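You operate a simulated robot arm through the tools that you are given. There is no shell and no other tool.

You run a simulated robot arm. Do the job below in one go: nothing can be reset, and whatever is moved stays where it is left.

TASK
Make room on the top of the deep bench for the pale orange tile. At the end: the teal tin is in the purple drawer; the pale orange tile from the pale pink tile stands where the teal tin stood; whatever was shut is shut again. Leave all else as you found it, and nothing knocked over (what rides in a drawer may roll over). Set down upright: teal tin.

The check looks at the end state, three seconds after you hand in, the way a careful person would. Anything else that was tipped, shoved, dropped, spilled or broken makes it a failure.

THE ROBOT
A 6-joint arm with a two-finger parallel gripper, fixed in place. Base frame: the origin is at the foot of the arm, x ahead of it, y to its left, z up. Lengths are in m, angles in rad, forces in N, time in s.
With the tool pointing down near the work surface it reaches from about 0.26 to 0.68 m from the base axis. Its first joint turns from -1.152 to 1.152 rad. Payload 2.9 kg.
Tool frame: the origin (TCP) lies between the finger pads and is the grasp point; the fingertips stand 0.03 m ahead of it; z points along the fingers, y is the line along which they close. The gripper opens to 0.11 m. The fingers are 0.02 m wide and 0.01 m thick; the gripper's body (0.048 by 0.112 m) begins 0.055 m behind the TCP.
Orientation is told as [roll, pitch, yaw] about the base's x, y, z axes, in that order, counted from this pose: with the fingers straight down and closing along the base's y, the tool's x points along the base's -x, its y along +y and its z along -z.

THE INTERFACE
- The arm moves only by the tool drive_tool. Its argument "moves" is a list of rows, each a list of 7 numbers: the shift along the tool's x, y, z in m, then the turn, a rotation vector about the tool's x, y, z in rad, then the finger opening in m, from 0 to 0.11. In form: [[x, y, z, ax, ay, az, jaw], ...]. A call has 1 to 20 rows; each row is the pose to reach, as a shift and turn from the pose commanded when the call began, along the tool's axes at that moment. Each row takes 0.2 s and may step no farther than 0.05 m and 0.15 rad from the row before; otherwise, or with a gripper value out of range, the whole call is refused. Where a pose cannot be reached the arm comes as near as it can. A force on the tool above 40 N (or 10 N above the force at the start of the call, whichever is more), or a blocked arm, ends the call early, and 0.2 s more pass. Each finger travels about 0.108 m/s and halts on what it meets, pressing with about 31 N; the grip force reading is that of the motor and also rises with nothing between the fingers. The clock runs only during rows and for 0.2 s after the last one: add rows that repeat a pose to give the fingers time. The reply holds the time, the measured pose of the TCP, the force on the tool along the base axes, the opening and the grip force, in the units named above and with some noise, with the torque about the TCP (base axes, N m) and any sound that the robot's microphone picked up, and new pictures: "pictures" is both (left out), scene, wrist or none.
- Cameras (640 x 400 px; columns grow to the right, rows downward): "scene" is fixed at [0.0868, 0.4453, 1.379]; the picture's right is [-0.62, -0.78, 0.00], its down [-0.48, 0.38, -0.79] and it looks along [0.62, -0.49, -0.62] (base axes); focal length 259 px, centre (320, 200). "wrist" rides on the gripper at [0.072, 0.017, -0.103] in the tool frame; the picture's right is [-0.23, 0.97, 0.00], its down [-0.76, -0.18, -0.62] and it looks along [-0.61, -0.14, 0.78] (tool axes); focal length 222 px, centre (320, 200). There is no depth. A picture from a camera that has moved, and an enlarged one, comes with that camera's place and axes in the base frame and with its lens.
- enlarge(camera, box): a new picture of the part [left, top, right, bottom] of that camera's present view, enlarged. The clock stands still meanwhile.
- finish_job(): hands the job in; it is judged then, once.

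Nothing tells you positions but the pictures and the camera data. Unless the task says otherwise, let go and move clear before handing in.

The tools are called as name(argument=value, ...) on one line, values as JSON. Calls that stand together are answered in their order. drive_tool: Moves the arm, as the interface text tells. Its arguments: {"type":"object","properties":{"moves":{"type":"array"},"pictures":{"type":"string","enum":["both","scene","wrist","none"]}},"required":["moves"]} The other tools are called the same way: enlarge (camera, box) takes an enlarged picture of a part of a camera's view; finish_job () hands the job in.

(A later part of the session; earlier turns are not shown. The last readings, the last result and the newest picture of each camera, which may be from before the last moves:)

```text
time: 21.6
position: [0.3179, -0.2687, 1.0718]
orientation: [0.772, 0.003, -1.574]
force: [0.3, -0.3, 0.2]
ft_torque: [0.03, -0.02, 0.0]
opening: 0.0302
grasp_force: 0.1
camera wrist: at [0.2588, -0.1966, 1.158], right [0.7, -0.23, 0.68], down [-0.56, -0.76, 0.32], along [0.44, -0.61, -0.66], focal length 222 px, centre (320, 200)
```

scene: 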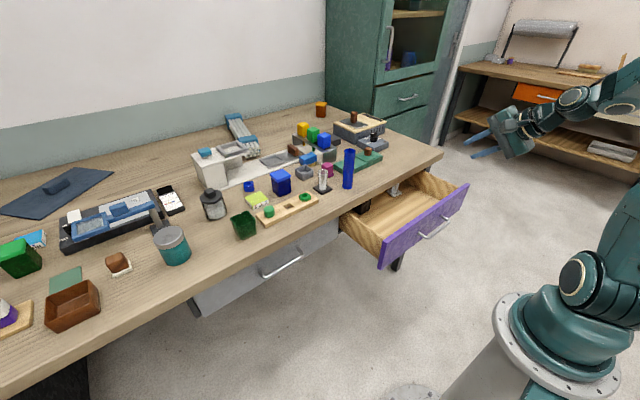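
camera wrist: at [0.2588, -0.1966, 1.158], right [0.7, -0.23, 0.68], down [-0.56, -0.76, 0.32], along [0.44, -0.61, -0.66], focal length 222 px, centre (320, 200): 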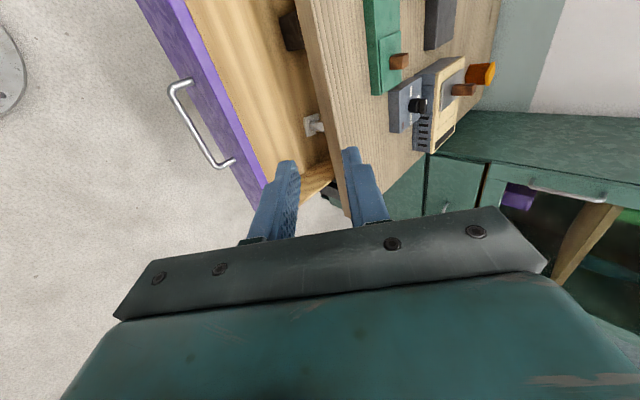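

enlarge(camera="wrist", box=[130, 0, 370, 220])

enlarge(camera="scene", box=[330, 150, 480, 270])

```text
1.82 times, centred on (250, 110) of wrist
camera zoom: at [0.2588, -0.1966, 1.158], right [0.7, -0.23, 0.68], down [-0.56, -0.76, 0.32], along [0.44, -0.61, -0.66], focal length 404 px, centre (447, 364)
```

zoom: 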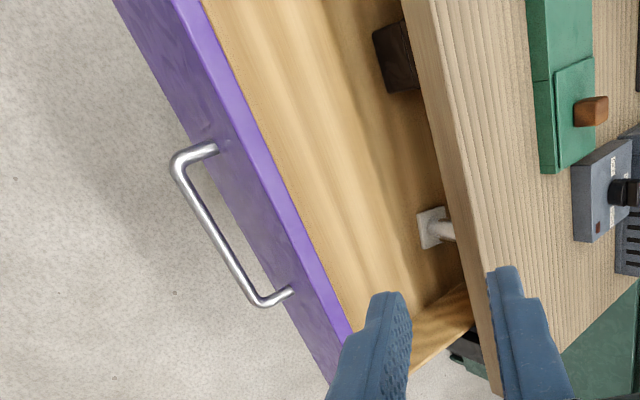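

```text
3.33 times, centred on (405, 210) of scene
camera zoom: at [0.0868, 0.4454, 1.379], right [-0.62, -0.78, 0.0], down [-0.48, 0.38, -0.79], along [0.62, -0.49, -0.62], focal length 864 px, centre (37, 167)
```

zoom: 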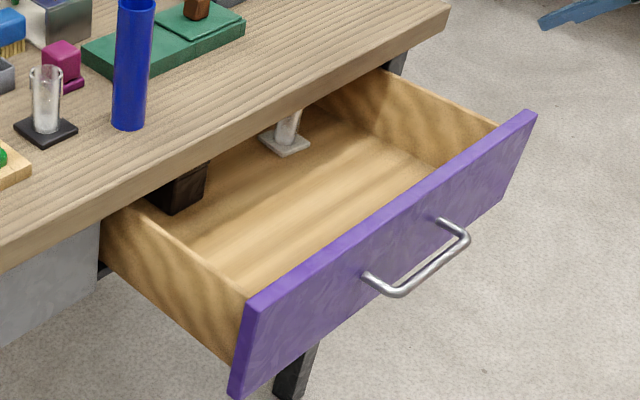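

The purple drawer has free room at the front, and no pale orange tile shows in it. The grey drawer (handle about y 0.157 to 0.294, x 0.543, z 0.737) is the likely place, so I'll cross over to it in front of the bench.

drive_tool(moves=[[0.0, 0.0315, 0.0307, 0, 0, 0, 0.05], [0.0, 0.063, 0.0613, 0, 0, 0, 0.05], [0.0, 0.0946, 0.092, 0, 0, 0, 0.05], [0.045, 0.0946, 0.092, 0, 0, 0, 0.05], [0.09, 0.0946, 0.092, 0, 0, 0, 0.05], [0.135, 0.0946, 0.092, 0, 0, 0, 0.05], [0.18, 0.0946, 0.092, 0, 0, 0, 0.05], [0.225, 0.0946, 0.092, 0, 0, 0, 0.05], [0.27, 0.0946, 0.092, 0, 0, 0, 0.05], [0.315, 0.0946, 0.092, 0, 0, 0, 0.05], [0.36, 0.0946, 0.092, 0, 0, 0, 0.05], [0.405, 0.0946, 0.092, 0, 0, 0, 0.05], [0.45, 0.0946, 0.092, 0, 0, 0, 0.05], [0.494, 0.0946, 0.092, 0, 0, 0, 0.05]], pictures="both")

```text
time: 24.6
position: [0.4523, 0.223, 1.0713]
orientation: [0.776, 0.005, -1.574]
force: [-0.4, -0.9, 0.2]
ft_torque: [-0.04, 0.02, -0.04]
opening: 0.05
grasp_force: 0.1
camera wrist: at [0.3923, 0.297, 1.1573], right [0.7, -0.23, 0.68], down [-0.57, -0.76, 0.32], along [0.44, -0.61, -0.66], focal length 222 px, centre (320, 200)
```

scene: 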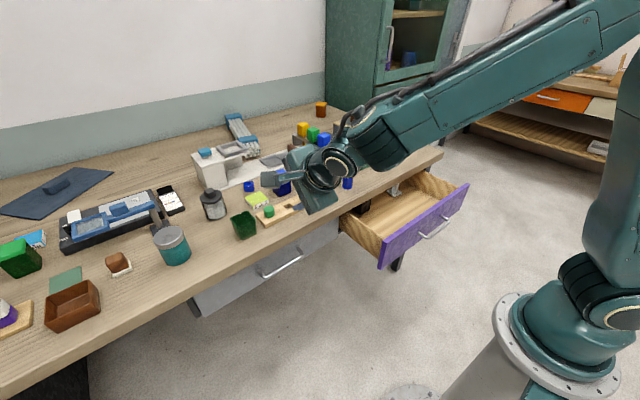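
wrist: 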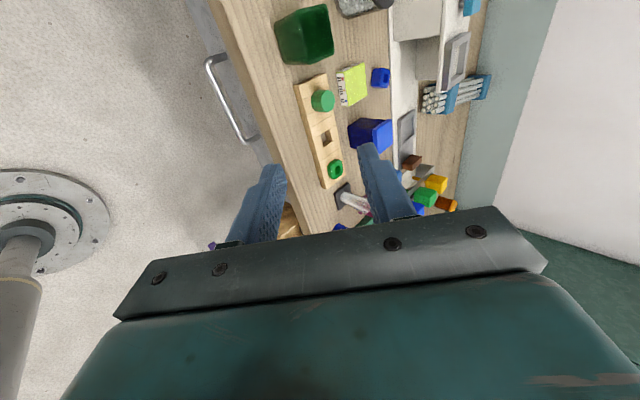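

The arm is in front of the grey drawer. I'll tilt the tool nearer to level and lower it in front of the handle.

drive_tool(moves=[[0, 0, 0, -0.13, 0, 0, 0.045], [0, 0, 0, -0.26, 0, 0, 0.045], [0, 0, 0, -0.395, 0, 0, 0.045], [0.0, -0.0286, 0.0326, -0.395, 0, 0, 0.045], [0.0, -0.0572, 0.0651, -0.395, 0, 0, 0.045], [0.0, -0.0858, 0.0977, -0.395, 0, 0, 0.045], [0.0, -0.1145, 0.1302, -0.395, 0, 0, 0.045], [0.001, -0.1431, 0.1628, -0.395, 0, 0, 0.045], [0.001, -0.1717, 0.1953, -0.395, 0, 0, 0.045], [0.002, -0.2003, 0.2279, -0.395, 0, 0, 0.045]], pictures="both")

```text
time: 26.8
position: [0.4702, 0.2249, 0.7662]
orientation: [1.168, 0.004, -1.574]
force: [-0.4, 0.2, 0.2]
ft_torque: [0.0, 0.0, 0.02]
opening: 0.0449
grasp_force: 0.1
camera wrist: at [0.381, 0.2995, 0.824], right [0.38, -0.23, 0.9], down [-0.65, -0.76, 0.08], along [0.66, -0.61, -0.44], focal length 222 px, centre (320, 200)
```

scene: 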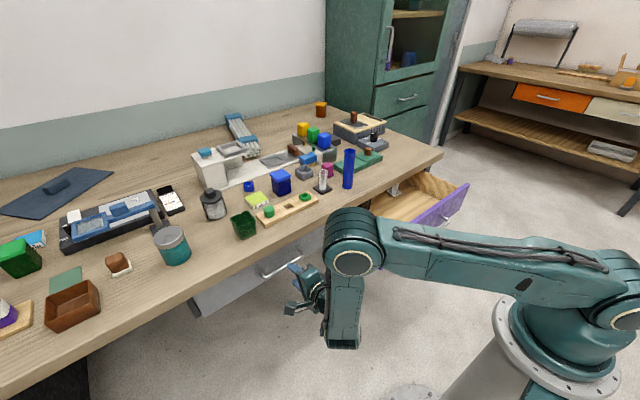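
wrist: 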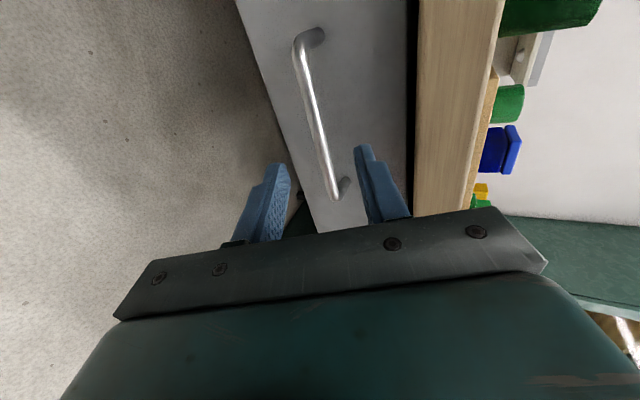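

The grey handle lies between the open fingers. I'll move forward along the tool and close on the bar.

drive_tool(moves=[[0, 0.001, 0.03, 0, 0, 0, 0.042], [0, 0.0015, 0.055, 0, 0, 0, 0.042], [0, 0.0015, 0.069, 0, 0, 0, 0.042], [0, 0.0015, 0.069, 0, 0, 0, 0.042]], pictures="wrist")

```text
time: 27.8
position: [0.5311, 0.2254, 0.7447]
orientation: [1.17, 0.003, -1.575]
force: [-0.1, -0.2, 0.3]
ft_torque: [-0.01, 0.01, 0.03]
opening: 0.0419
grasp_force: 0.1
camera wrist: at [0.4444, 0.2994, 0.8004], right [0.38, -0.23, 0.9], down [-0.65, -0.76, 0.08], along [0.66, -0.61, -0.44], focal length 222 px, centre (320, 200)
```

wrist: 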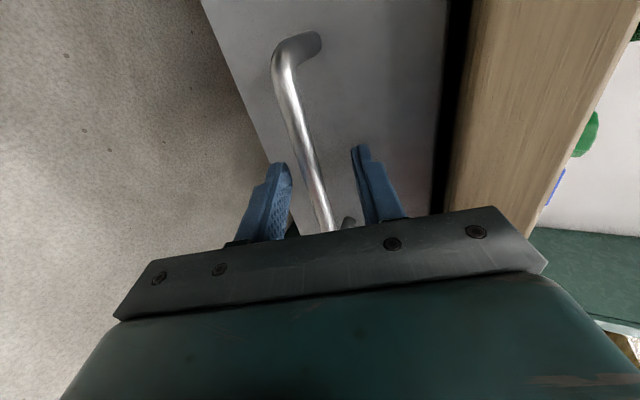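

The bar is centred, so I'll grip it and start pulling.

drive_tool(moves=[[0, 0, 0, 0, 0, 0, 0.01], [0, 0, 0, 0, 0, 0, 0.0], [0, 0, 0, 0, 0, 0, 0.0], [0, -0.0039, -0.0092, 0, 0, 0, 0], [0, -0.0118, -0.0276, 0.04, 0, 0, 0], [0, -0.0196, -0.046, 0.08, 0, 0, 0]], pictures="both")

```text
time: 29.2
position: [0.4823, 0.2245, 0.7407]
orientation: [1.082, 0.004, -1.574]
force: [0.9, 4.2, -30.8]
ft_torque: [-0.36, 0.32, 0.19]
opening: 0.0116
grasp_force: 45.0
camera wrist: at [0.3988, 0.2989, 0.8055], right [0.46, -0.23, 0.86], down [-0.64, -0.76, 0.13], along [0.62, -0.61, -0.49], focal length 222 px, centre (320, 200)
```

scene: 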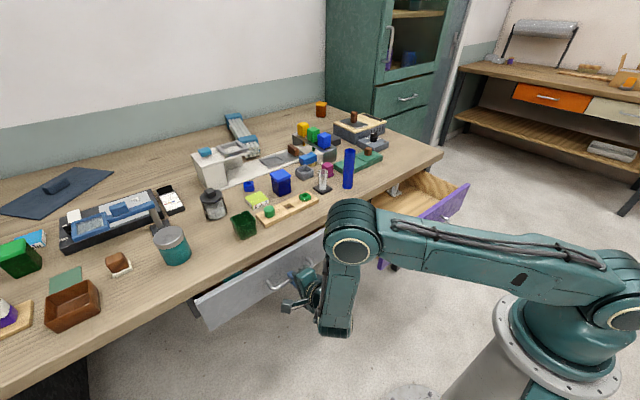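
wrist: 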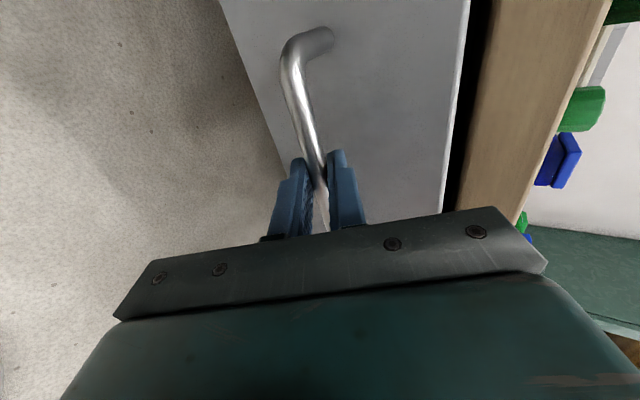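

The grey drawer is moving. I'll ease the vertical load and keep pulling.

drive_tool(moves=[[0, -0.0126, -0.016, 0.05, 0, 0, 0], [0, -0.0215, -0.0338, 0.1, 0, 0, 0], [0, -0.0306, -0.0517, 0.15, 0, 0, 0], [0, -0.0396, -0.0695, 0.2, 0, 0, 0], [0, -0.0487, -0.0874, 0.25, 0, 0, 0], [0, -0.0532, -0.0963, 0.28, 0, 0, 0]], pictures="both")

```text
time: 30.6
position: [0.3733, 0.2258, 0.7441]
orientation: [0.813, 0.002, -1.573]
force: [1.0, -9.8, 23.5]
ft_torque: [-0.12, -0.24, 0.06]
opening: 0.0114
grasp_force: 44.6
camera wrist: at [0.3106, 0.2991, 0.8279], right [0.67, -0.23, 0.71], down [-0.58, -0.76, 0.3], along [0.47, -0.61, -0.64], focal length 222 px, centre (320, 200)
```

scene: 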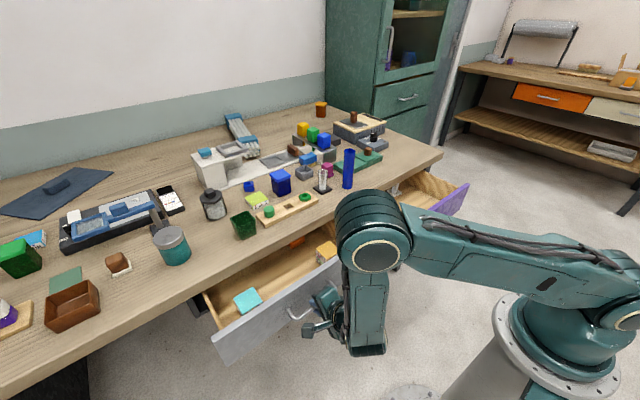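
wrist: 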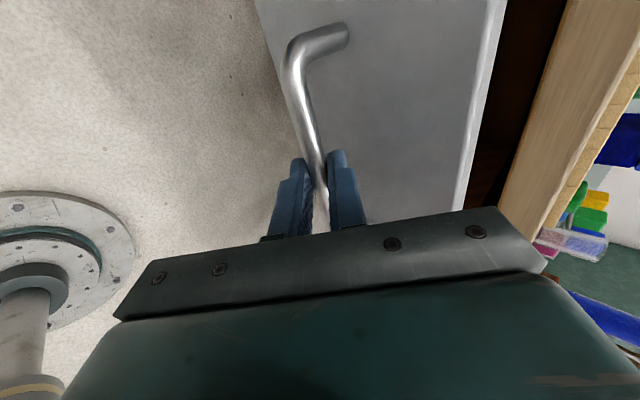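

The grey drawer holds several things, including a pale orange item near its right front. I'll enlarge it.

enlarge(camera="scene", box=[190, 220, 350, 350])

enlarge(camera="scene", box=[280, 220, 350, 280])

```text
3.08 times, centred on (270, 285) of scene
camera zoom: at [0.0866, 0.445, 1.3792], right [-0.62, -0.78, 0.0], down [-0.48, 0.38, -0.79], along [0.62, -0.49, -0.62], focal length 797 px, centre (474, -62)
```

zoom: 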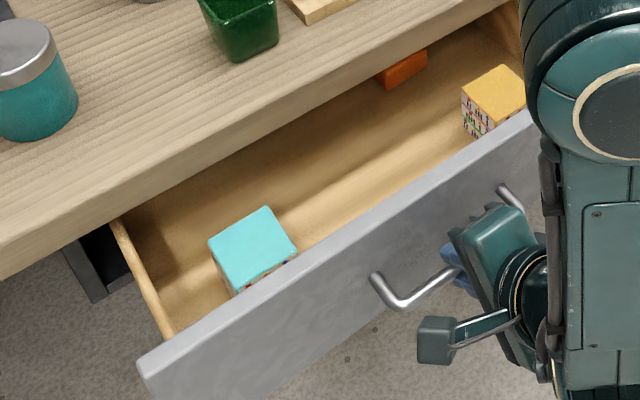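

```text
6.67 times, centred on (315, 250) of scene
camera zoom: at [0.0866, 0.445, 1.3792], right [-0.62, -0.78, 0.0], down [-0.48, 0.38, -0.79], along [0.62, -0.49, -0.62], focal length 1728 px, centre (353, -133)
```

zoom: 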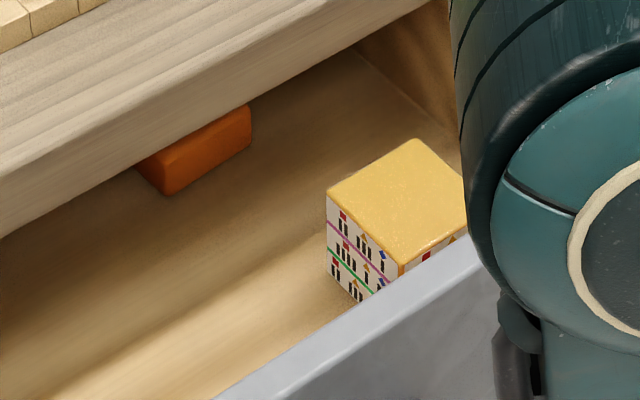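

The drawer holds stacked tiles with marked sides: one stack topped in yellowish pale orange, with coloured lines showing below, and one topped in cyan. I'll release the handle and look from above.

drive_tool(moves=[[0, 0, 0, 0, 0, 0, 0.025], [0, 0, 0, 0, 0, 0, 0.028], [0, 0, -0.02, 0, 0, 0, 0.03], [0, 0, -0.035, 0, 0, 0, 0.03], [0, 0, -0.05, 0, 0, 0, 0.03], [0, 0.02, -0.075, 0, 0, 0, 0.03], [0, 0.05, -0.105, 0, 0, 0, 0.03]], pictures="both")

```text
time: 32.2
position: [0.3304, 0.225, 0.8509]
orientation: [0.808, 0.003, -1.574]
force: [0.2, -0.5, -0.3]
ft_torque: [-0.03, 0.0, 0.0]
opening: 0.0303
grasp_force: 0.0
camera wrist: at [0.268, 0.2985, 0.936], right [0.67, -0.23, 0.7], down [-0.58, -0.76, 0.3], along [0.47, -0.61, -0.64], focal length 222 px, centre (320, 200)
```

scene: 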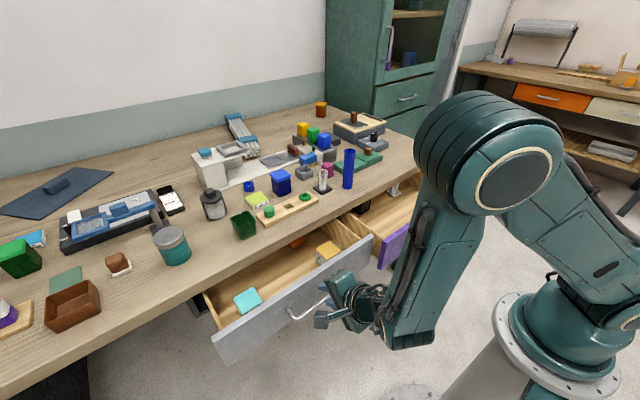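
wrist: 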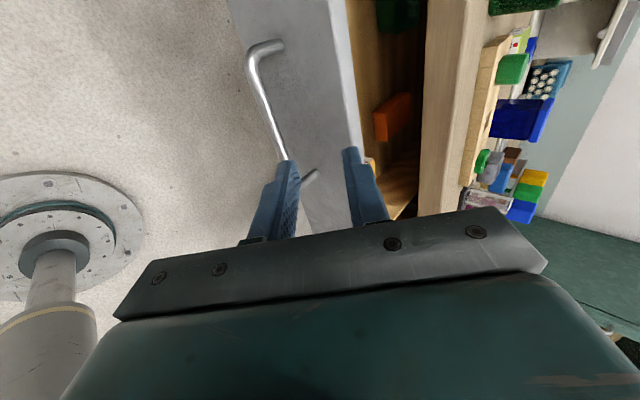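

The handle is released. I'll raise the hand for a view into the grey drawer.

drive_tool(moves=[[0, 0.0289, -0.0276, 0, 0, 0, 0.03], [0, 0.0578, -0.0553, 0, 0, 0, 0.03], [0, 0.0866, -0.0829, 0, 0, 0, 0.03], [0, 0.1155, -0.1106, 0, 0, 0, 0.03], [0, 0.1444, -0.1382, 0, 0, 0, 0.03], [0, 0.1733, -0.1658, 0, 0, 0, 0.03]], pictures="both")

enlarge(camera="wrist", box=[160, 0, 400, 220])

enlarge(camera="scene", box=[190, 210, 390, 370])

```text
time: 33.6
position: [0.3293, 0.2247, 1.0894]
orientation: [0.808, 0.002, -1.573]
force: [-1.1, -1.0, 0.5]
ft_torque: [0.02, 0.0, -0.02]
opening: 0.0299
grasp_force: 0.1
camera wrist: at [0.2672, 0.298, 1.1734], right [0.67, -0.23, 0.7], down [-0.58, -0.76, 0.3], along [0.47, -0.61, -0.64], focal length 222 px, centre (320, 200)
```

scene: 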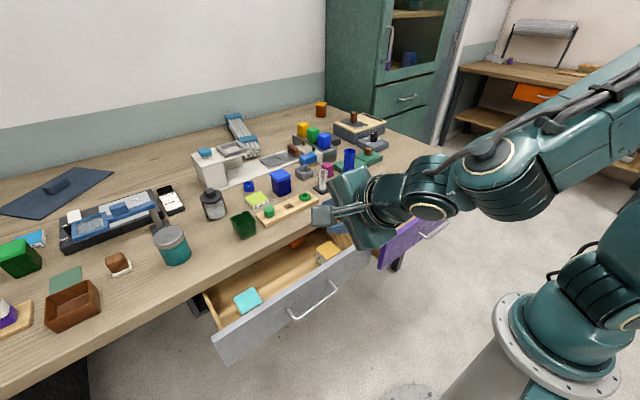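
wrist: 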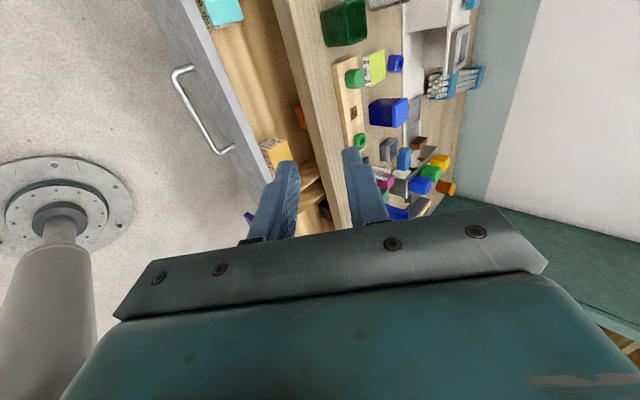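

```text
1.82 times, centred on (280, 110) of wrist
camera zoom: at [0.2672, 0.298, 1.1734], right [0.67, -0.23, 0.7], down [-0.58, -0.76, 0.3], along [0.47, -0.61, -0.64], focal length 404 px, centre (393, 364)
```

zoom: 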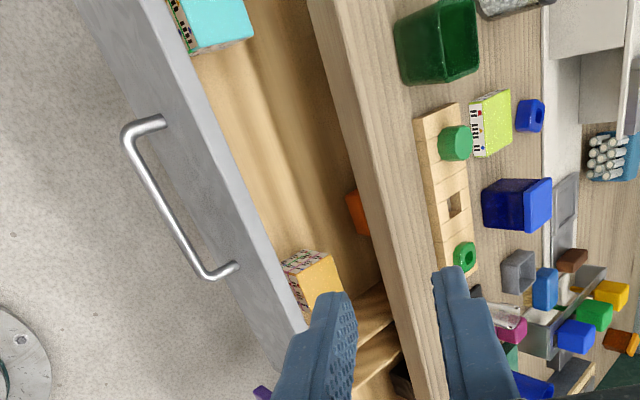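

```text
2.50 times, centred on (290, 290) of scene
camera zoom: at [0.0868, 0.4453, 1.3791], right [-0.62, -0.78, 0.0], down [-0.48, 0.38, -0.79], along [0.62, -0.49, -0.62], focal length 648 px, centre (395, -25)
```

zoom: 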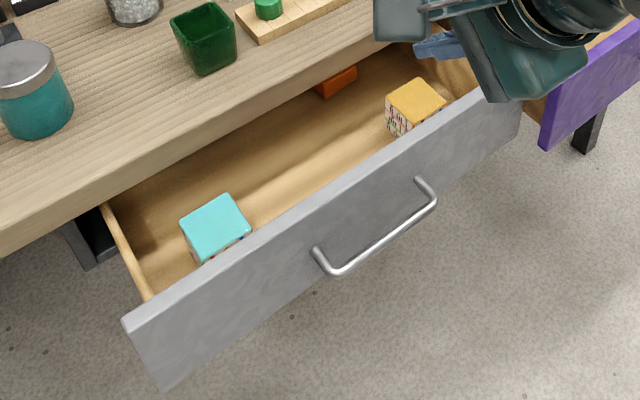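

The stack of interest is near (0.50, 0.095). I'll turn the tool a quarter turn about its axis so the camera is on top and looks straight down.

drive_tool(moves=[[0, 0, 0, 0, 0, 0.143, 0.05], [0, 0, 0, 0, 0, 0.286, 0.05], [0, 0, 0, 0, 0, 0.429, 0.05], [0, 0, 0, 0, 0, 0.572, 0.05], [0, 0, 0, 0, 0, 0.715, 0.05], [0, 0, 0, 0, 0, 0.858, 0.05], [0, 0, 0, 0, 0, 1.0, 0.05], [0, 0, 0, 0, 0, 1.143, 0.05], [0, 0, 0, 0, 0, 1.286, 0.05], [0, 0, 0, 0, 0, 1.43, 0.05], [0, 0, 0, 0, 0, 1.571, 0.05]], pictures="both")

```text
time: 36.0
position: [0.3621, -0.0037, 1.0681]
orientation: [0.007, 0.817, -3.067]
force: [-0.2, -1.6, -0.6]
ft_torque: [0.05, -0.04, 0.05]
opening: 0.05
grasp_force: 0.1
out of reach, approached as far as the arm can: row 6, 7, 8, 9, 10, 11
camera wrist: at [0.3374, -0.0213, 1.1921], right [-0.09, -0.98, -0.16], down [-0.99, 0.11, -0.13], along [0.15, 0.15, -0.98], focal length 222 px, centre (320, 200)
```

scene: 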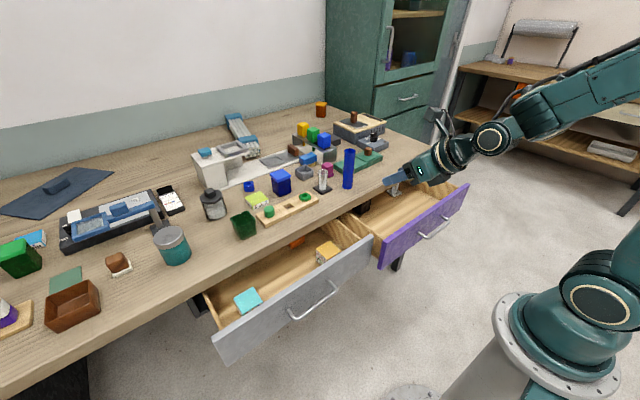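
wrist: 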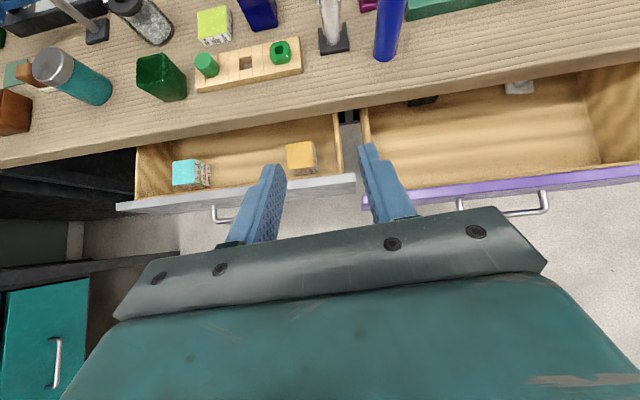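

The wrist could only finish this turn with the hand near y=0, but the view is good: both drawers, both stacks and the tin are in sight. I'll enlarge for details.

enlarge(camera="wrist", box=[260, 120, 340, 190])

enlarge(camera="wrist", box=[110, 90, 380, 240])

enlarge(camera="wrist", box=[340, 50, 640, 220])

enlarge(camera="scene", box=[290, 220, 370, 280])

```text
5.71 times, centred on (300, 155) of wrist
camera zoom: at [0.3374, -0.0213, 1.1921], right [-0.09, -0.98, -0.16], down [-0.99, 0.11, -0.13], along [0.15, 0.15, -0.98], focal length 1269 px, centre (434, 457)
```

zoom: 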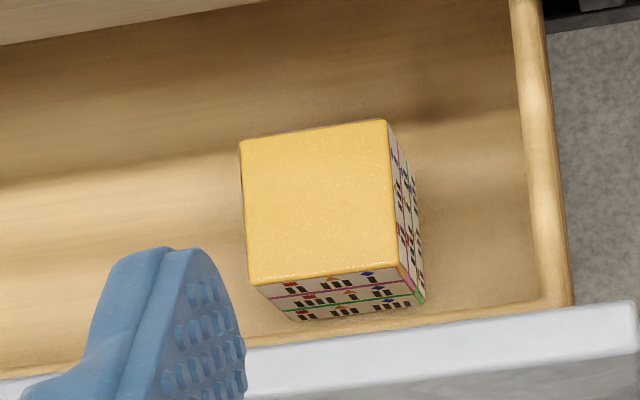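

```text
2.37 times, centred on (245, 165) of wrist
camera zoom: at [0.3374, -0.0213, 1.1921], right [-0.09, -0.98, -0.16], down [-0.99, 0.11, -0.13], along [0.15, 0.15, -0.98], focal length 526 px, centre (498, 283)
```

zoom: 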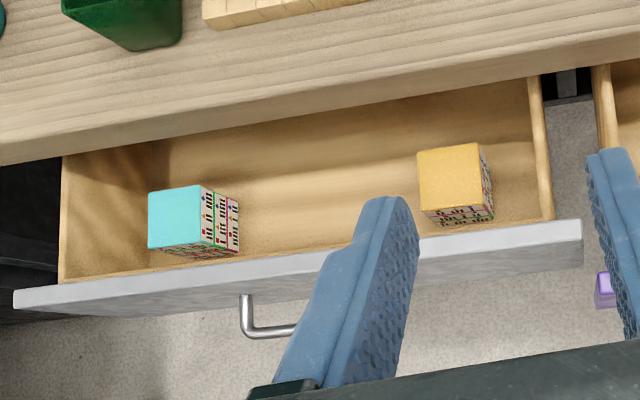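

```text
2.13 times, centred on (490, 135) of wrist
camera zoom: at [0.3374, -0.0213, 1.1921], right [-0.09, -0.98, -0.16], down [-0.99, 0.11, -0.13], along [0.15, 0.15, -0.98], focal length 474 px, centre (-43, 339)
```

zoom: 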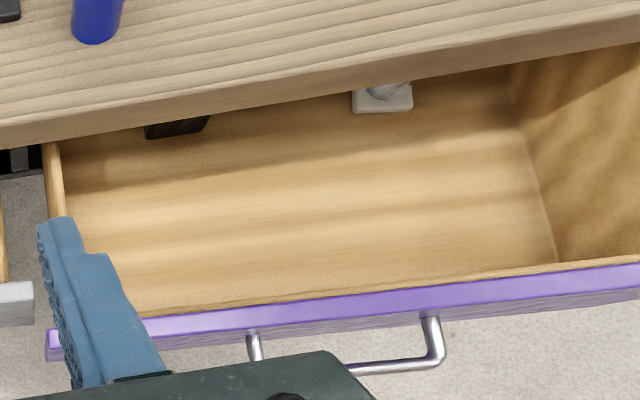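

```text
6.67 times, centred on (330, 250) of scene
camera zoom: at [0.0868, 0.4453, 1.3791], right [-0.62, -0.78, 0.0], down [-0.48, 0.38, -0.79], along [0.62, -0.49, -0.62], focal length 1728 px, centre (253, -133)
```

zoom: 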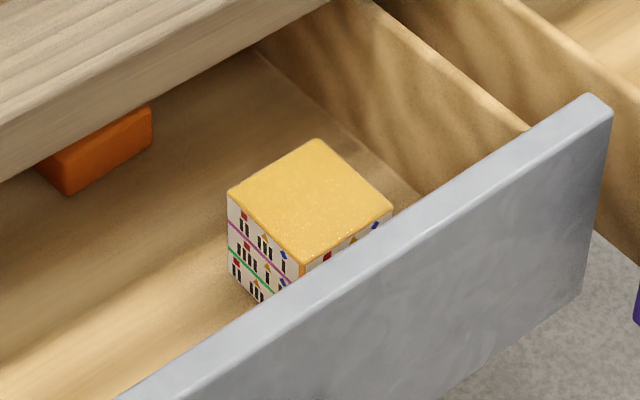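

The gold-topped stack has three tiles: pale orange, pink, then green. I'll check the cyan stack's layers to be sure.

enlarge(camera="wrist", box=[160, 150, 220, 200])

enlarge(camera="wrist", box=[280, 135, 330, 180])

enlarge(camera="wrist", box=[0, 20, 200, 140])

enlarge(camera="scene", box=[225, 275, 275, 325])

```text
8.00 times, centred on (190, 175) of wrist
camera zoom: at [0.3374, -0.0213, 1.1921], right [-0.09, -0.98, -0.16], down [-0.99, 0.11, -0.13], along [0.15, 0.15, -0.98], focal length 1777 px, centre (1360, 400)
```

zoom: 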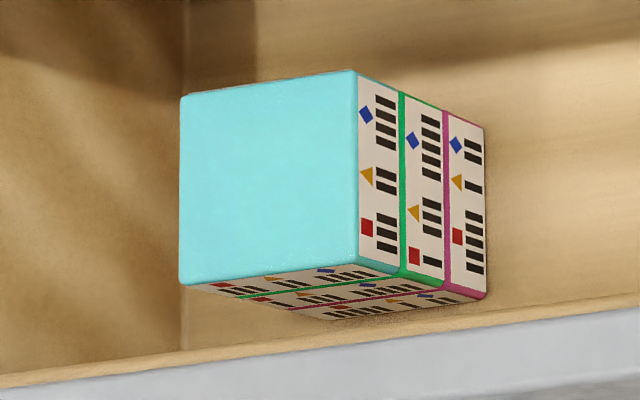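

```text
8.89 times, centred on (305, 158) of wrist
camera zoom: at [0.3374, -0.0213, 1.1921], right [-0.09, -0.98, -0.16], down [-0.99, 0.11, -0.13], along [0.15, 0.15, -0.98], focal length 1974 px, centre (453, 578)
```

zoom: 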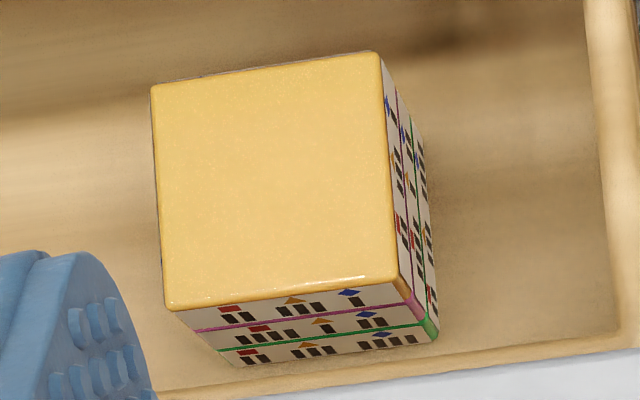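

```text
3.20 times, centred on (100, 80) of wrist
camera zoom: at [0.3374, -0.0213, 1.1921], right [-0.09, -0.98, -0.16], down [-0.99, 0.11, -0.13], along [0.15, 0.15, -0.98], focal length 711 px, centre (1024, 584)
```

zoom: 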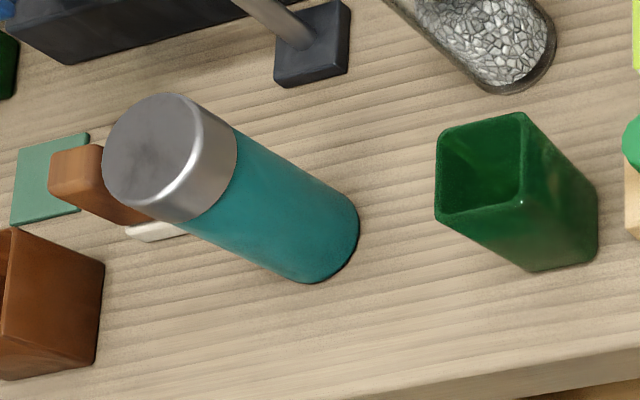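

```text
8.00 times, centred on (250, 300) of scene
camera zoom: at [0.0868, 0.4453, 1.3791], right [-0.62, -0.78, 0.0], down [-0.48, 0.38, -0.79], along [0.62, -0.49, -0.62], focal length 2073 px, centre (880, -600)
```

zoom: 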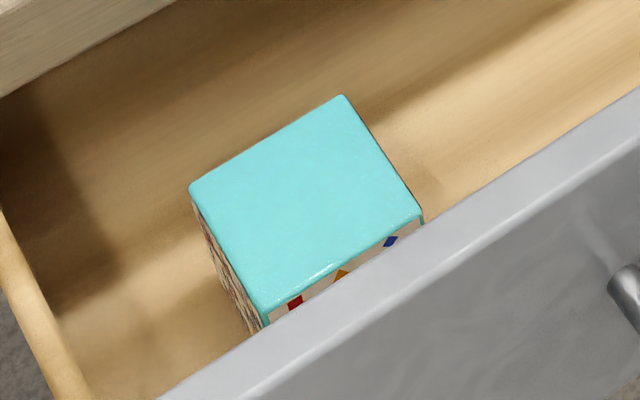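

The layers confirm it: the gold stack's top tile is the pale orange one, lying on the pink one. The tin's lid centre comes out at (0.6575, 0.459, 0.924), and I'll zoom in on the tin to pin down its base and the bench height.

enlarge(camera="scene", box=[140, 215, 204, 271])

enlarge(camera="wrist", box=[20, 35, 130, 115])

```text
7.14 times, centred on (172, 243) of scene
camera zoom: at [0.0868, 0.4453, 1.3791], right [-0.62, -0.78, 0.0], down [-0.48, 0.38, -0.79], along [0.62, -0.49, -0.62], focal length 1851 px, centre (1377, -107)
```

zoom: 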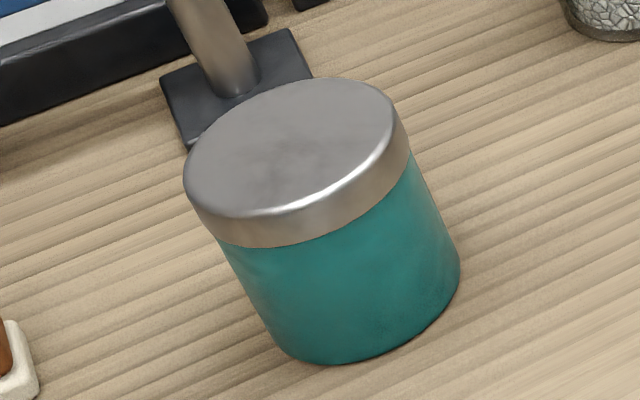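

```text
5.00 times, centred on (75, 75) of wrist
camera zoom: at [0.3374, -0.0213, 1.1921], right [-0.09, -0.98, -0.16], down [-0.99, 0.11, -0.13], along [0.15, 0.15, -0.98], focal length 1111 px, centre (1545, 825)
```

zoom: 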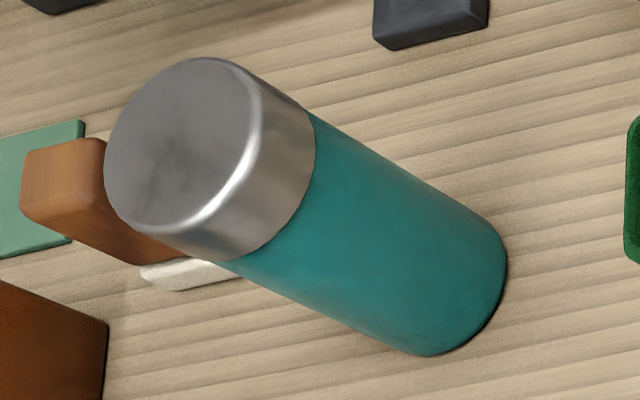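

Tin: base at z≈0.848 (bench top), axis at about (0.658, 0.459), 0.0765 tall and 0.072 wide. I'll roll the tool back to the camera-below pose while easing outward, then go for the tin with a forward tilt, because it stands beyond straight-down reach.

drive_tool(moves=[[0.0137, 0.0014, 0.0146, 0, 0, -0.149, 0.08], [0.0273, 0.0028, 0.0291, 0, 0, -0.298, 0.09], [0.041, 0.0042, 0.0437, 0, 0, -0.447, 0.1], [0.041, 0.0042, 0.0437, 0, 0, -0.596, 0.1], [0.041, 0.0042, 0.0437, 0, 0, -0.745, 0.1], [0.041, 0.0042, 0.0437, 0, 0, -0.894, 0.1], [0.041, 0.0042, 0.0437, 0, 0, -1.043, 0.1], [0.041, 0.0042, 0.0437, 0, 0, -1.192, 0.1], [0.041, 0.0042, 0.0437, 0, 0, -1.341, 0.1], [0.041, 0.0042, 0.0437, 0, 0, -1.49, 0.1], [0.041, 0.0042, 0.0437, 0, 0, -1.639, 0.1], [0.041, 0.0042, 0.0437, 0, 0, -1.788, 0.1], [0.041, 0.0042, 0.0437, 0, 0, -1.937, 0.1], [0.041, 0.0042, 0.0437, 0, 0, -2.086, 0.1], [0.041, 0.0042, 0.0437, 0, 0, -2.235, 0.1], [0.041, 0.0042, 0.0437, 0, 0, -2.384, 0.1], [0.041, 0.0042, 0.0437, 0, 0, -2.533, 0.1], [0.041, 0.0042, 0.0437, 0, 0, -2.682, 0.1], [0.041, 0.0042, 0.0437, 0, 0, -2.831, 0.1], [0.041, 0.0042, 0.0437, 0, 0, -2.98, 0.1]], pictures="both")

```text
time: 40.2
position: [0.4187, -0.0049, 1.0637]
orientation: [0.157, -0.803, -0.159]
force: [0.8, 0.3, -0.7]
ft_torque: [0.0, 0.01, 0.01]
opening: 0.0999
grasp_force: 0.0
camera wrist: at [0.2946, 0.0169, 1.0849], right [0.2, 0.94, 0.27], down [0.06, -0.29, 0.96], along [0.98, -0.17, -0.11], focal length 222 px, centre (320, 200)
```

scene: 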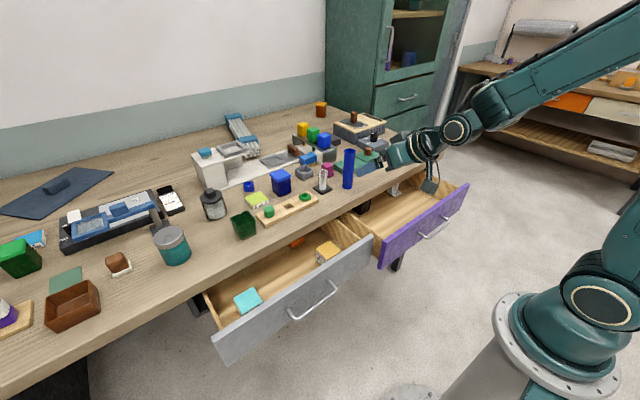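
wrist: 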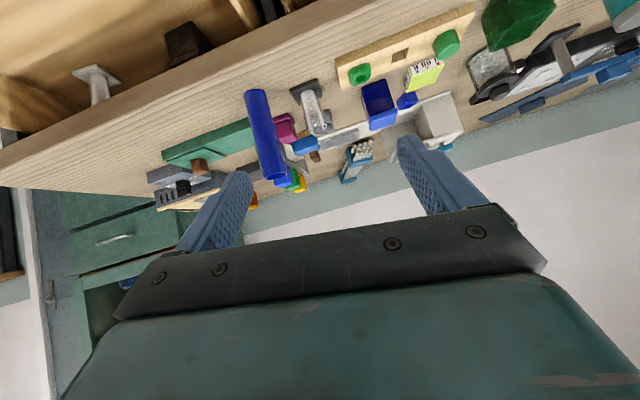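

The roll is nearly undone. I'll swing toward the tin at a safe height, turning the tool to point outward with about 43° of tilt.

drive_tool(moves=[[0.0008, 0.0392, 0.0108, -0.0429, 0.0103, -0.06, 0.11], [0.0016, 0.0783, 0.0216, -0.0858, 0.0206, -0.12, 0.11], [0.0025, 0.1175, 0.0324, -0.1287, 0.0309, -0.18, 0.11], [0.0033, 0.1567, 0.0432, -0.1716, 0.0412, -0.24, 0.11], [0.0041, 0.1958, 0.0539, -0.2144, 0.0515, -0.3, 0.11], [0.0049, 0.235, 0.0647, -0.2573, 0.0618, -0.36, 0.11], [0.0058, 0.2742, 0.0755, -0.3002, 0.0721, -0.42, 0.11], [0.0066, 0.3133, 0.0863, -0.3431, 0.0824, -0.48, 0.11], [0.0074, 0.3525, 0.0971, -0.386, 0.0927, -0.5397, 0.11]], pictures="both")

```text
time: 42.2
position: [0.5005, 0.3501, 1.0301]
orientation: [0.001, -0.752, 0.609]
force: [-0.2, 1.1, -0.2]
ft_torque: [0.0, -0.01, -0.01]
opening: 0.1101
grasp_force: 0.0
camera wrist: at [0.3902, 0.2948, 1.0569], right [-0.42, 0.89, 0.16], down [0.21, -0.07, 0.98], along [0.88, 0.44, -0.16], focal length 222 px, centre (320, 200)
```

scene: 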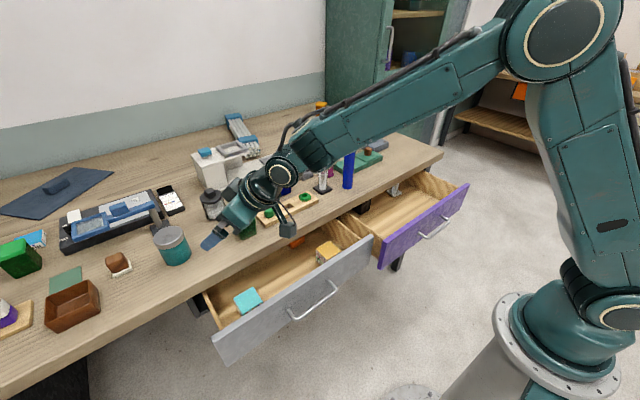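
wrist: 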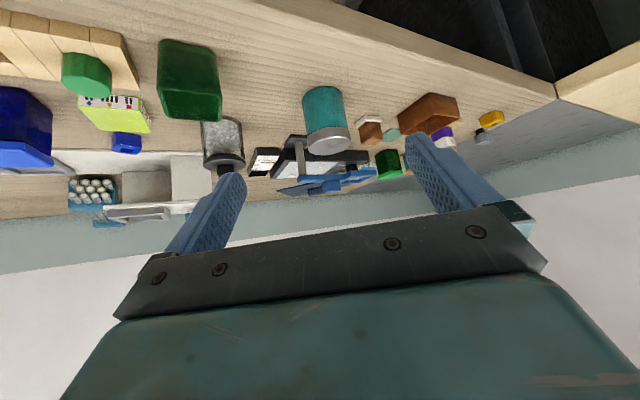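

The tin appears exactly where predicted, centred between the fingers. I'll advance to a pre-grasp point just short of it.

drive_tool(moves=[[-0.0105, -0.0001, 0.03, 0, 0, 0, 0.11], [-0.021, -0.0002, 0.06, 0, 0, 0, 0.11], [-0.0315, -0.0004, 0.09, 0, 0, 0, 0.11], [-0.0417, -0.0005, 0.12, 0, 0, 0, 0.11]], pictures="both")

enlarge(camera="wrist", box=[160, 0, 520, 240])

```text
time: 43.2
position: [0.5942, 0.4159, 0.9735]
orientation: [0.002, -0.751, 0.609]
force: [-0.1, -0.3, 0.0]
ft_torque: [-0.02, -0.02, 0.01]
opening: 0.11
grasp_force: 0.0
camera wrist: at [0.4843, 0.3598, 0.9996], right [-0.42, 0.89, 0.16], down [0.21, -0.07, 0.97], along [0.88, 0.44, -0.16], focal length 222 px, centre (320, 200)
```

scene: 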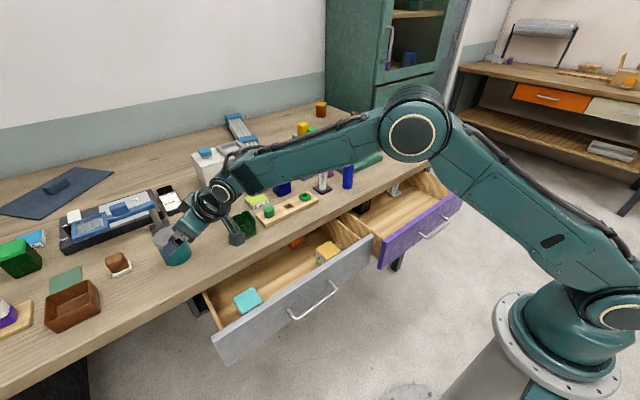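
wrist: 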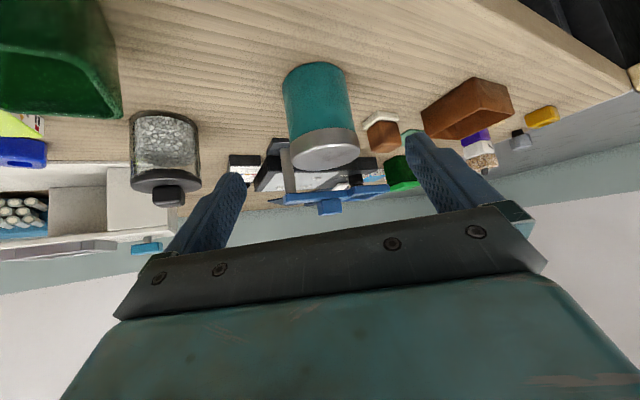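

```text
1.67 times, centred on (340, 120) of wrist
camera zoom: at [0.4843, 0.3598, 0.9996], right [-0.42, 0.89, 0.16], down [0.21, -0.07, 0.97], along [0.88, 0.44, -0.16], focal length 370 px, centre (287, 333)
```

zoom: 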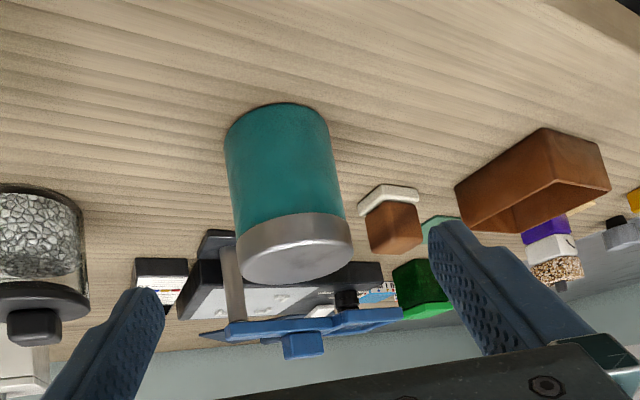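

The tin's measured axis, about (0.656, 0.459), agrees with before. I'll advance so the fingers straddle it.

drive_tool(moves=[[0.001, 0, 0.03, 0, 0, 0, 0.11], [0.002, 0, 0.06, 0, 0, 0, 0.11], [0.003, -0.0003, 0.09, 0, 0, 0, 0.11], [0.0035, -0.0003, 0.115, 0, 0, 0, 0.11]], pictures="both")

enlarge(camera="scene", box=[120, 190, 260, 290])

```text
time: 44.2
position: [0.6554, 0.4572, 0.8868]
orientation: [0.001, -0.752, 0.608]
force: [-0.5, -0.2, -0.3]
ft_torque: [0.03, -0.03, 0.04]
opening: 0.1099
grasp_force: 0.1
camera wrist: at [0.5443, 0.4018, 0.9137], right [-0.42, 0.89, 0.16], down [0.21, -0.07, 0.98], along [0.88, 0.44, -0.16], focal length 222 px, centre (320, 200)
```

scene: 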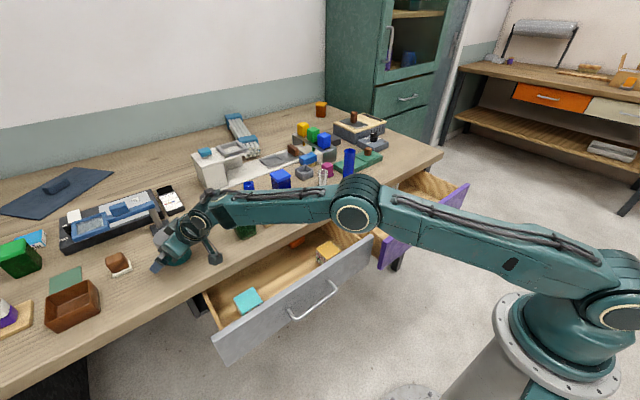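
wrist: 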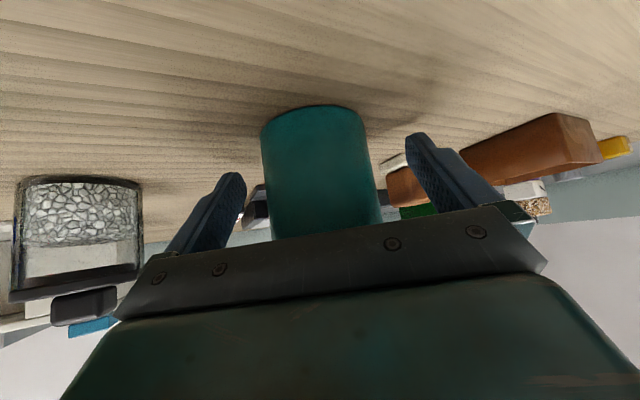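

```text
4.00 times, centred on (190, 240) of scene
camera zoom: at [0.0868, 0.4453, 1.379], right [-0.62, -0.78, 0.0], down [-0.48, 0.38, -0.79], along [0.62, -0.49, -0.62], focal length 1037 px, centre (840, 40)
```

zoom: 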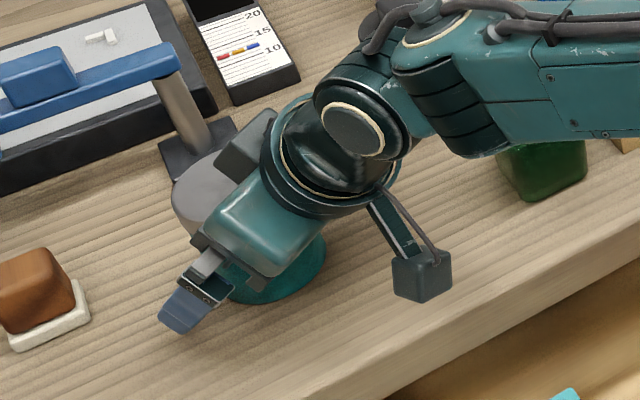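

No contact so far and the tin is centred. I'll close the fingers on it.

drive_tool(moves=[[0, 0, 0, 0, 0, 0, 0.08], [0, 0, 0, 0, 0, 0, 0.05], [0, 0, 0, 0, 0, 0, 0.05], [0, 0, 0, 0, 0, 0, 0.05]], pictures="wrist")

```text
time: 45.2
position: [0.6544, 0.4562, 0.8862]
orientation: [0.002, -0.752, 0.608]
force: [0.7, 0.6, -0.2]
ft_torque: [0.04, -0.03, -0.02]
opening: 0.065
grasp_force: 31.7
camera wrist: at [0.544, 0.4016, 0.9134], right [-0.42, 0.89, 0.16], down [0.21, -0.07, 0.97], along [0.88, 0.44, -0.16], focal length 222 px, centre (320, 200)
```

wrist: 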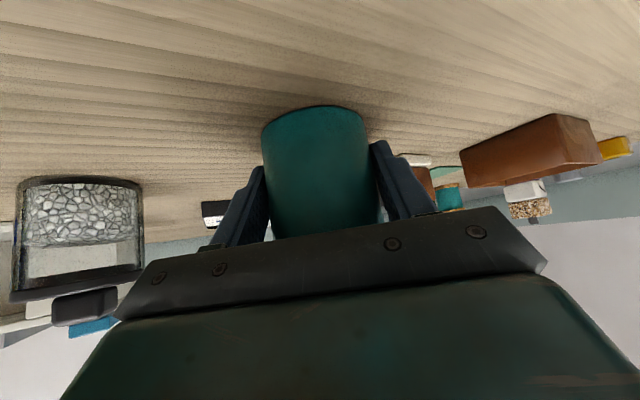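

The tin is gripped with the opening at 0.065. I'll lift it straight up.

drive_tool(moves=[[-0.0102, 0, -0.011, 0, 0, 0, 0.05], [-0.0273, 0, -0.0292, 0, 0, 0, 0.05], [-0.0546, 0, -0.0584, 0, 0, 0, 0.05], [-0.0785, 0, -0.084, 0, 0, 0, 0.05]], pictures="both")

```text
time: 46.2
position: [0.6561, 0.4568, 0.9996]
orientation: [0.002, -0.747, 0.607]
force: [0.1, -0.7, -2.3]
ft_torque: [0.01, 0.01, 0.01]
opening: 0.065
grasp_force: 30.8
camera wrist: at [0.5458, 0.4006, 1.0278], right [-0.42, 0.89, 0.16], down [0.21, -0.07, 0.97], along [0.88, 0.44, -0.16], focal length 222 px, centre (320, 200)
```

scene: 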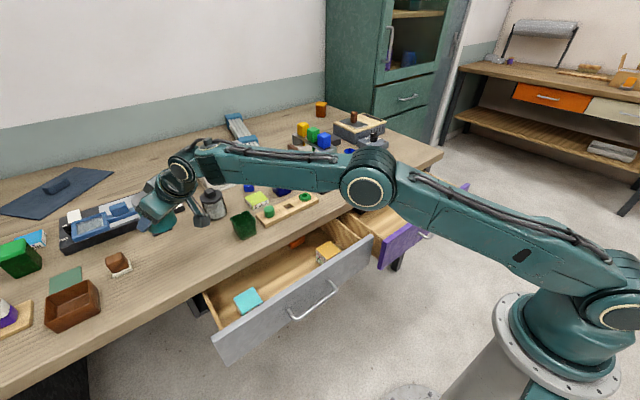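
wrist: 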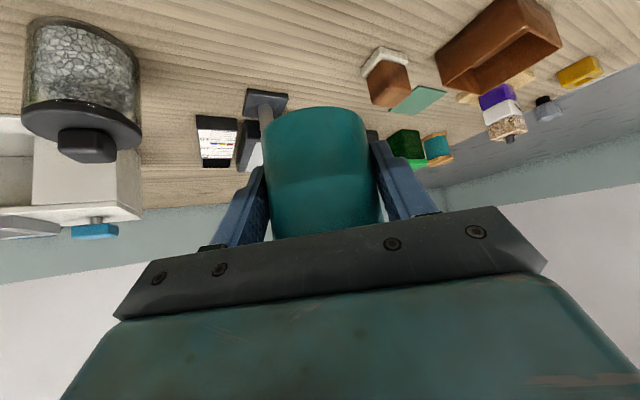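

The tin is in hand at about 0.23 kg. I'll draw it back over the bench's front edge.

drive_tool(moves=[[0.0274, -0.0056, -0.0393, 0, 0, 0, 0.05], [0.0547, -0.0112, -0.0786, 0, 0, 0, 0.05], [0.0821, -0.0169, -0.1179, 0, 0, 0, 0.05], [0.1094, -0.0225, -0.1572, 0, 0, 0, 0.05], [0.1368, -0.0281, -0.1965, 0, 0, 0, 0.05]], pictures="none")

```text
time: 47.4
position: [0.4785, 0.2981, 1.0479]
orientation: [0.003, -0.752, 0.607]
force: [-0.5, -0.5, -2.0]
ft_torque: [-0.02, -0.02, -0.01]
opening: 0.065
grasp_force: 31.3
```

The tin is clear of the bench top. I'll swing right to above the purple drawer while turning the tool to lean along the drawer's length.

drive_tool(moves=[[0.0174, -0.032, -0.0162, 0.0992, 0, 0.106, 0.05], [0.0347, -0.0641, -0.0325, 0.1984, 0, 0.212, 0.05], [0.052, -0.0961, -0.0487, 0.2976, 0, 0.318, 0.05], [0.0694, -0.1282, -0.0649, 0.3968, 0, 0.424, 0.05], [0.0868, -0.1602, -0.0811, 0.496, 0, 0.53, 0.05], [0.1041, -0.1922, -0.0974, 0.5952, 0, 0.636, 0.05], [0.1214, -0.2243, -0.1136, 0.6944, 0, 0.742, 0.05], [0.1388, -0.2563, -0.1298, 0.7936, 0, 0.848, 0.05], [0.1562, -0.2884, -0.1461, 0.8928, 0, 0.954, 0.05], [0.1735, -0.3204, -0.1623, 0.992, 0, 1.06, 0.05], [0.1908, -0.3524, -0.1785, 1.0912, 0, 1.166, 0.05], [0.2082, -0.3845, -0.1948, 1.1904, 0, 1.272, 0.05], [0.2255, -0.4165, -0.211, 1.2896, 0, 1.378, 0.05], [0.2429, -0.4486, -0.2272, 1.3888, 0, 1.484, 0.05], [0.2602, -0.4806, -0.2434, 1.488, 0, 1.59, 0.05]], pictures="both")

```text
time: 50.6
position: [0.463, -0.2969, 1.0504]
orientation: [-0.002, -0.749, -1.569]
force: [-0.2, -0.6, -1.5]
ft_torque: [0.0, -0.01, 0.01]
opening: 0.0649
grasp_force: 30.6
camera wrist: at [0.4798, -0.172, 1.077], right [0.97, -0.17, 0.15], down [-0.18, -0.13, 0.98], along [-0.14, -0.98, -0.16], focal length 222 px, centre (320, 200)
```

scene: 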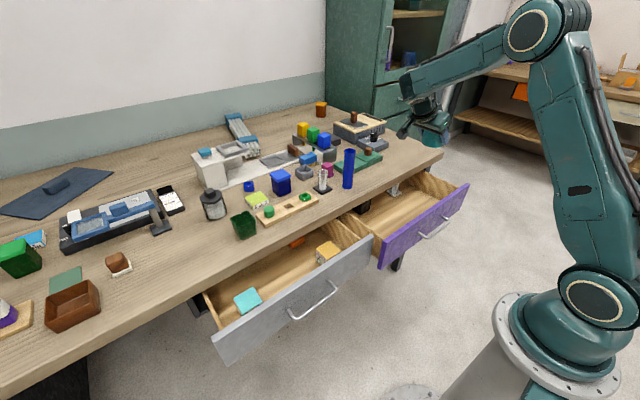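
wrist: 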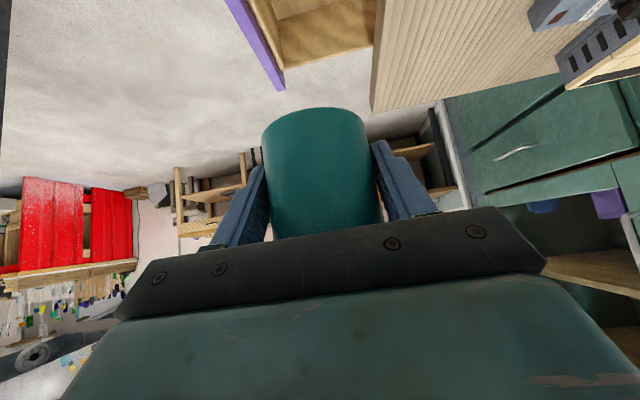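

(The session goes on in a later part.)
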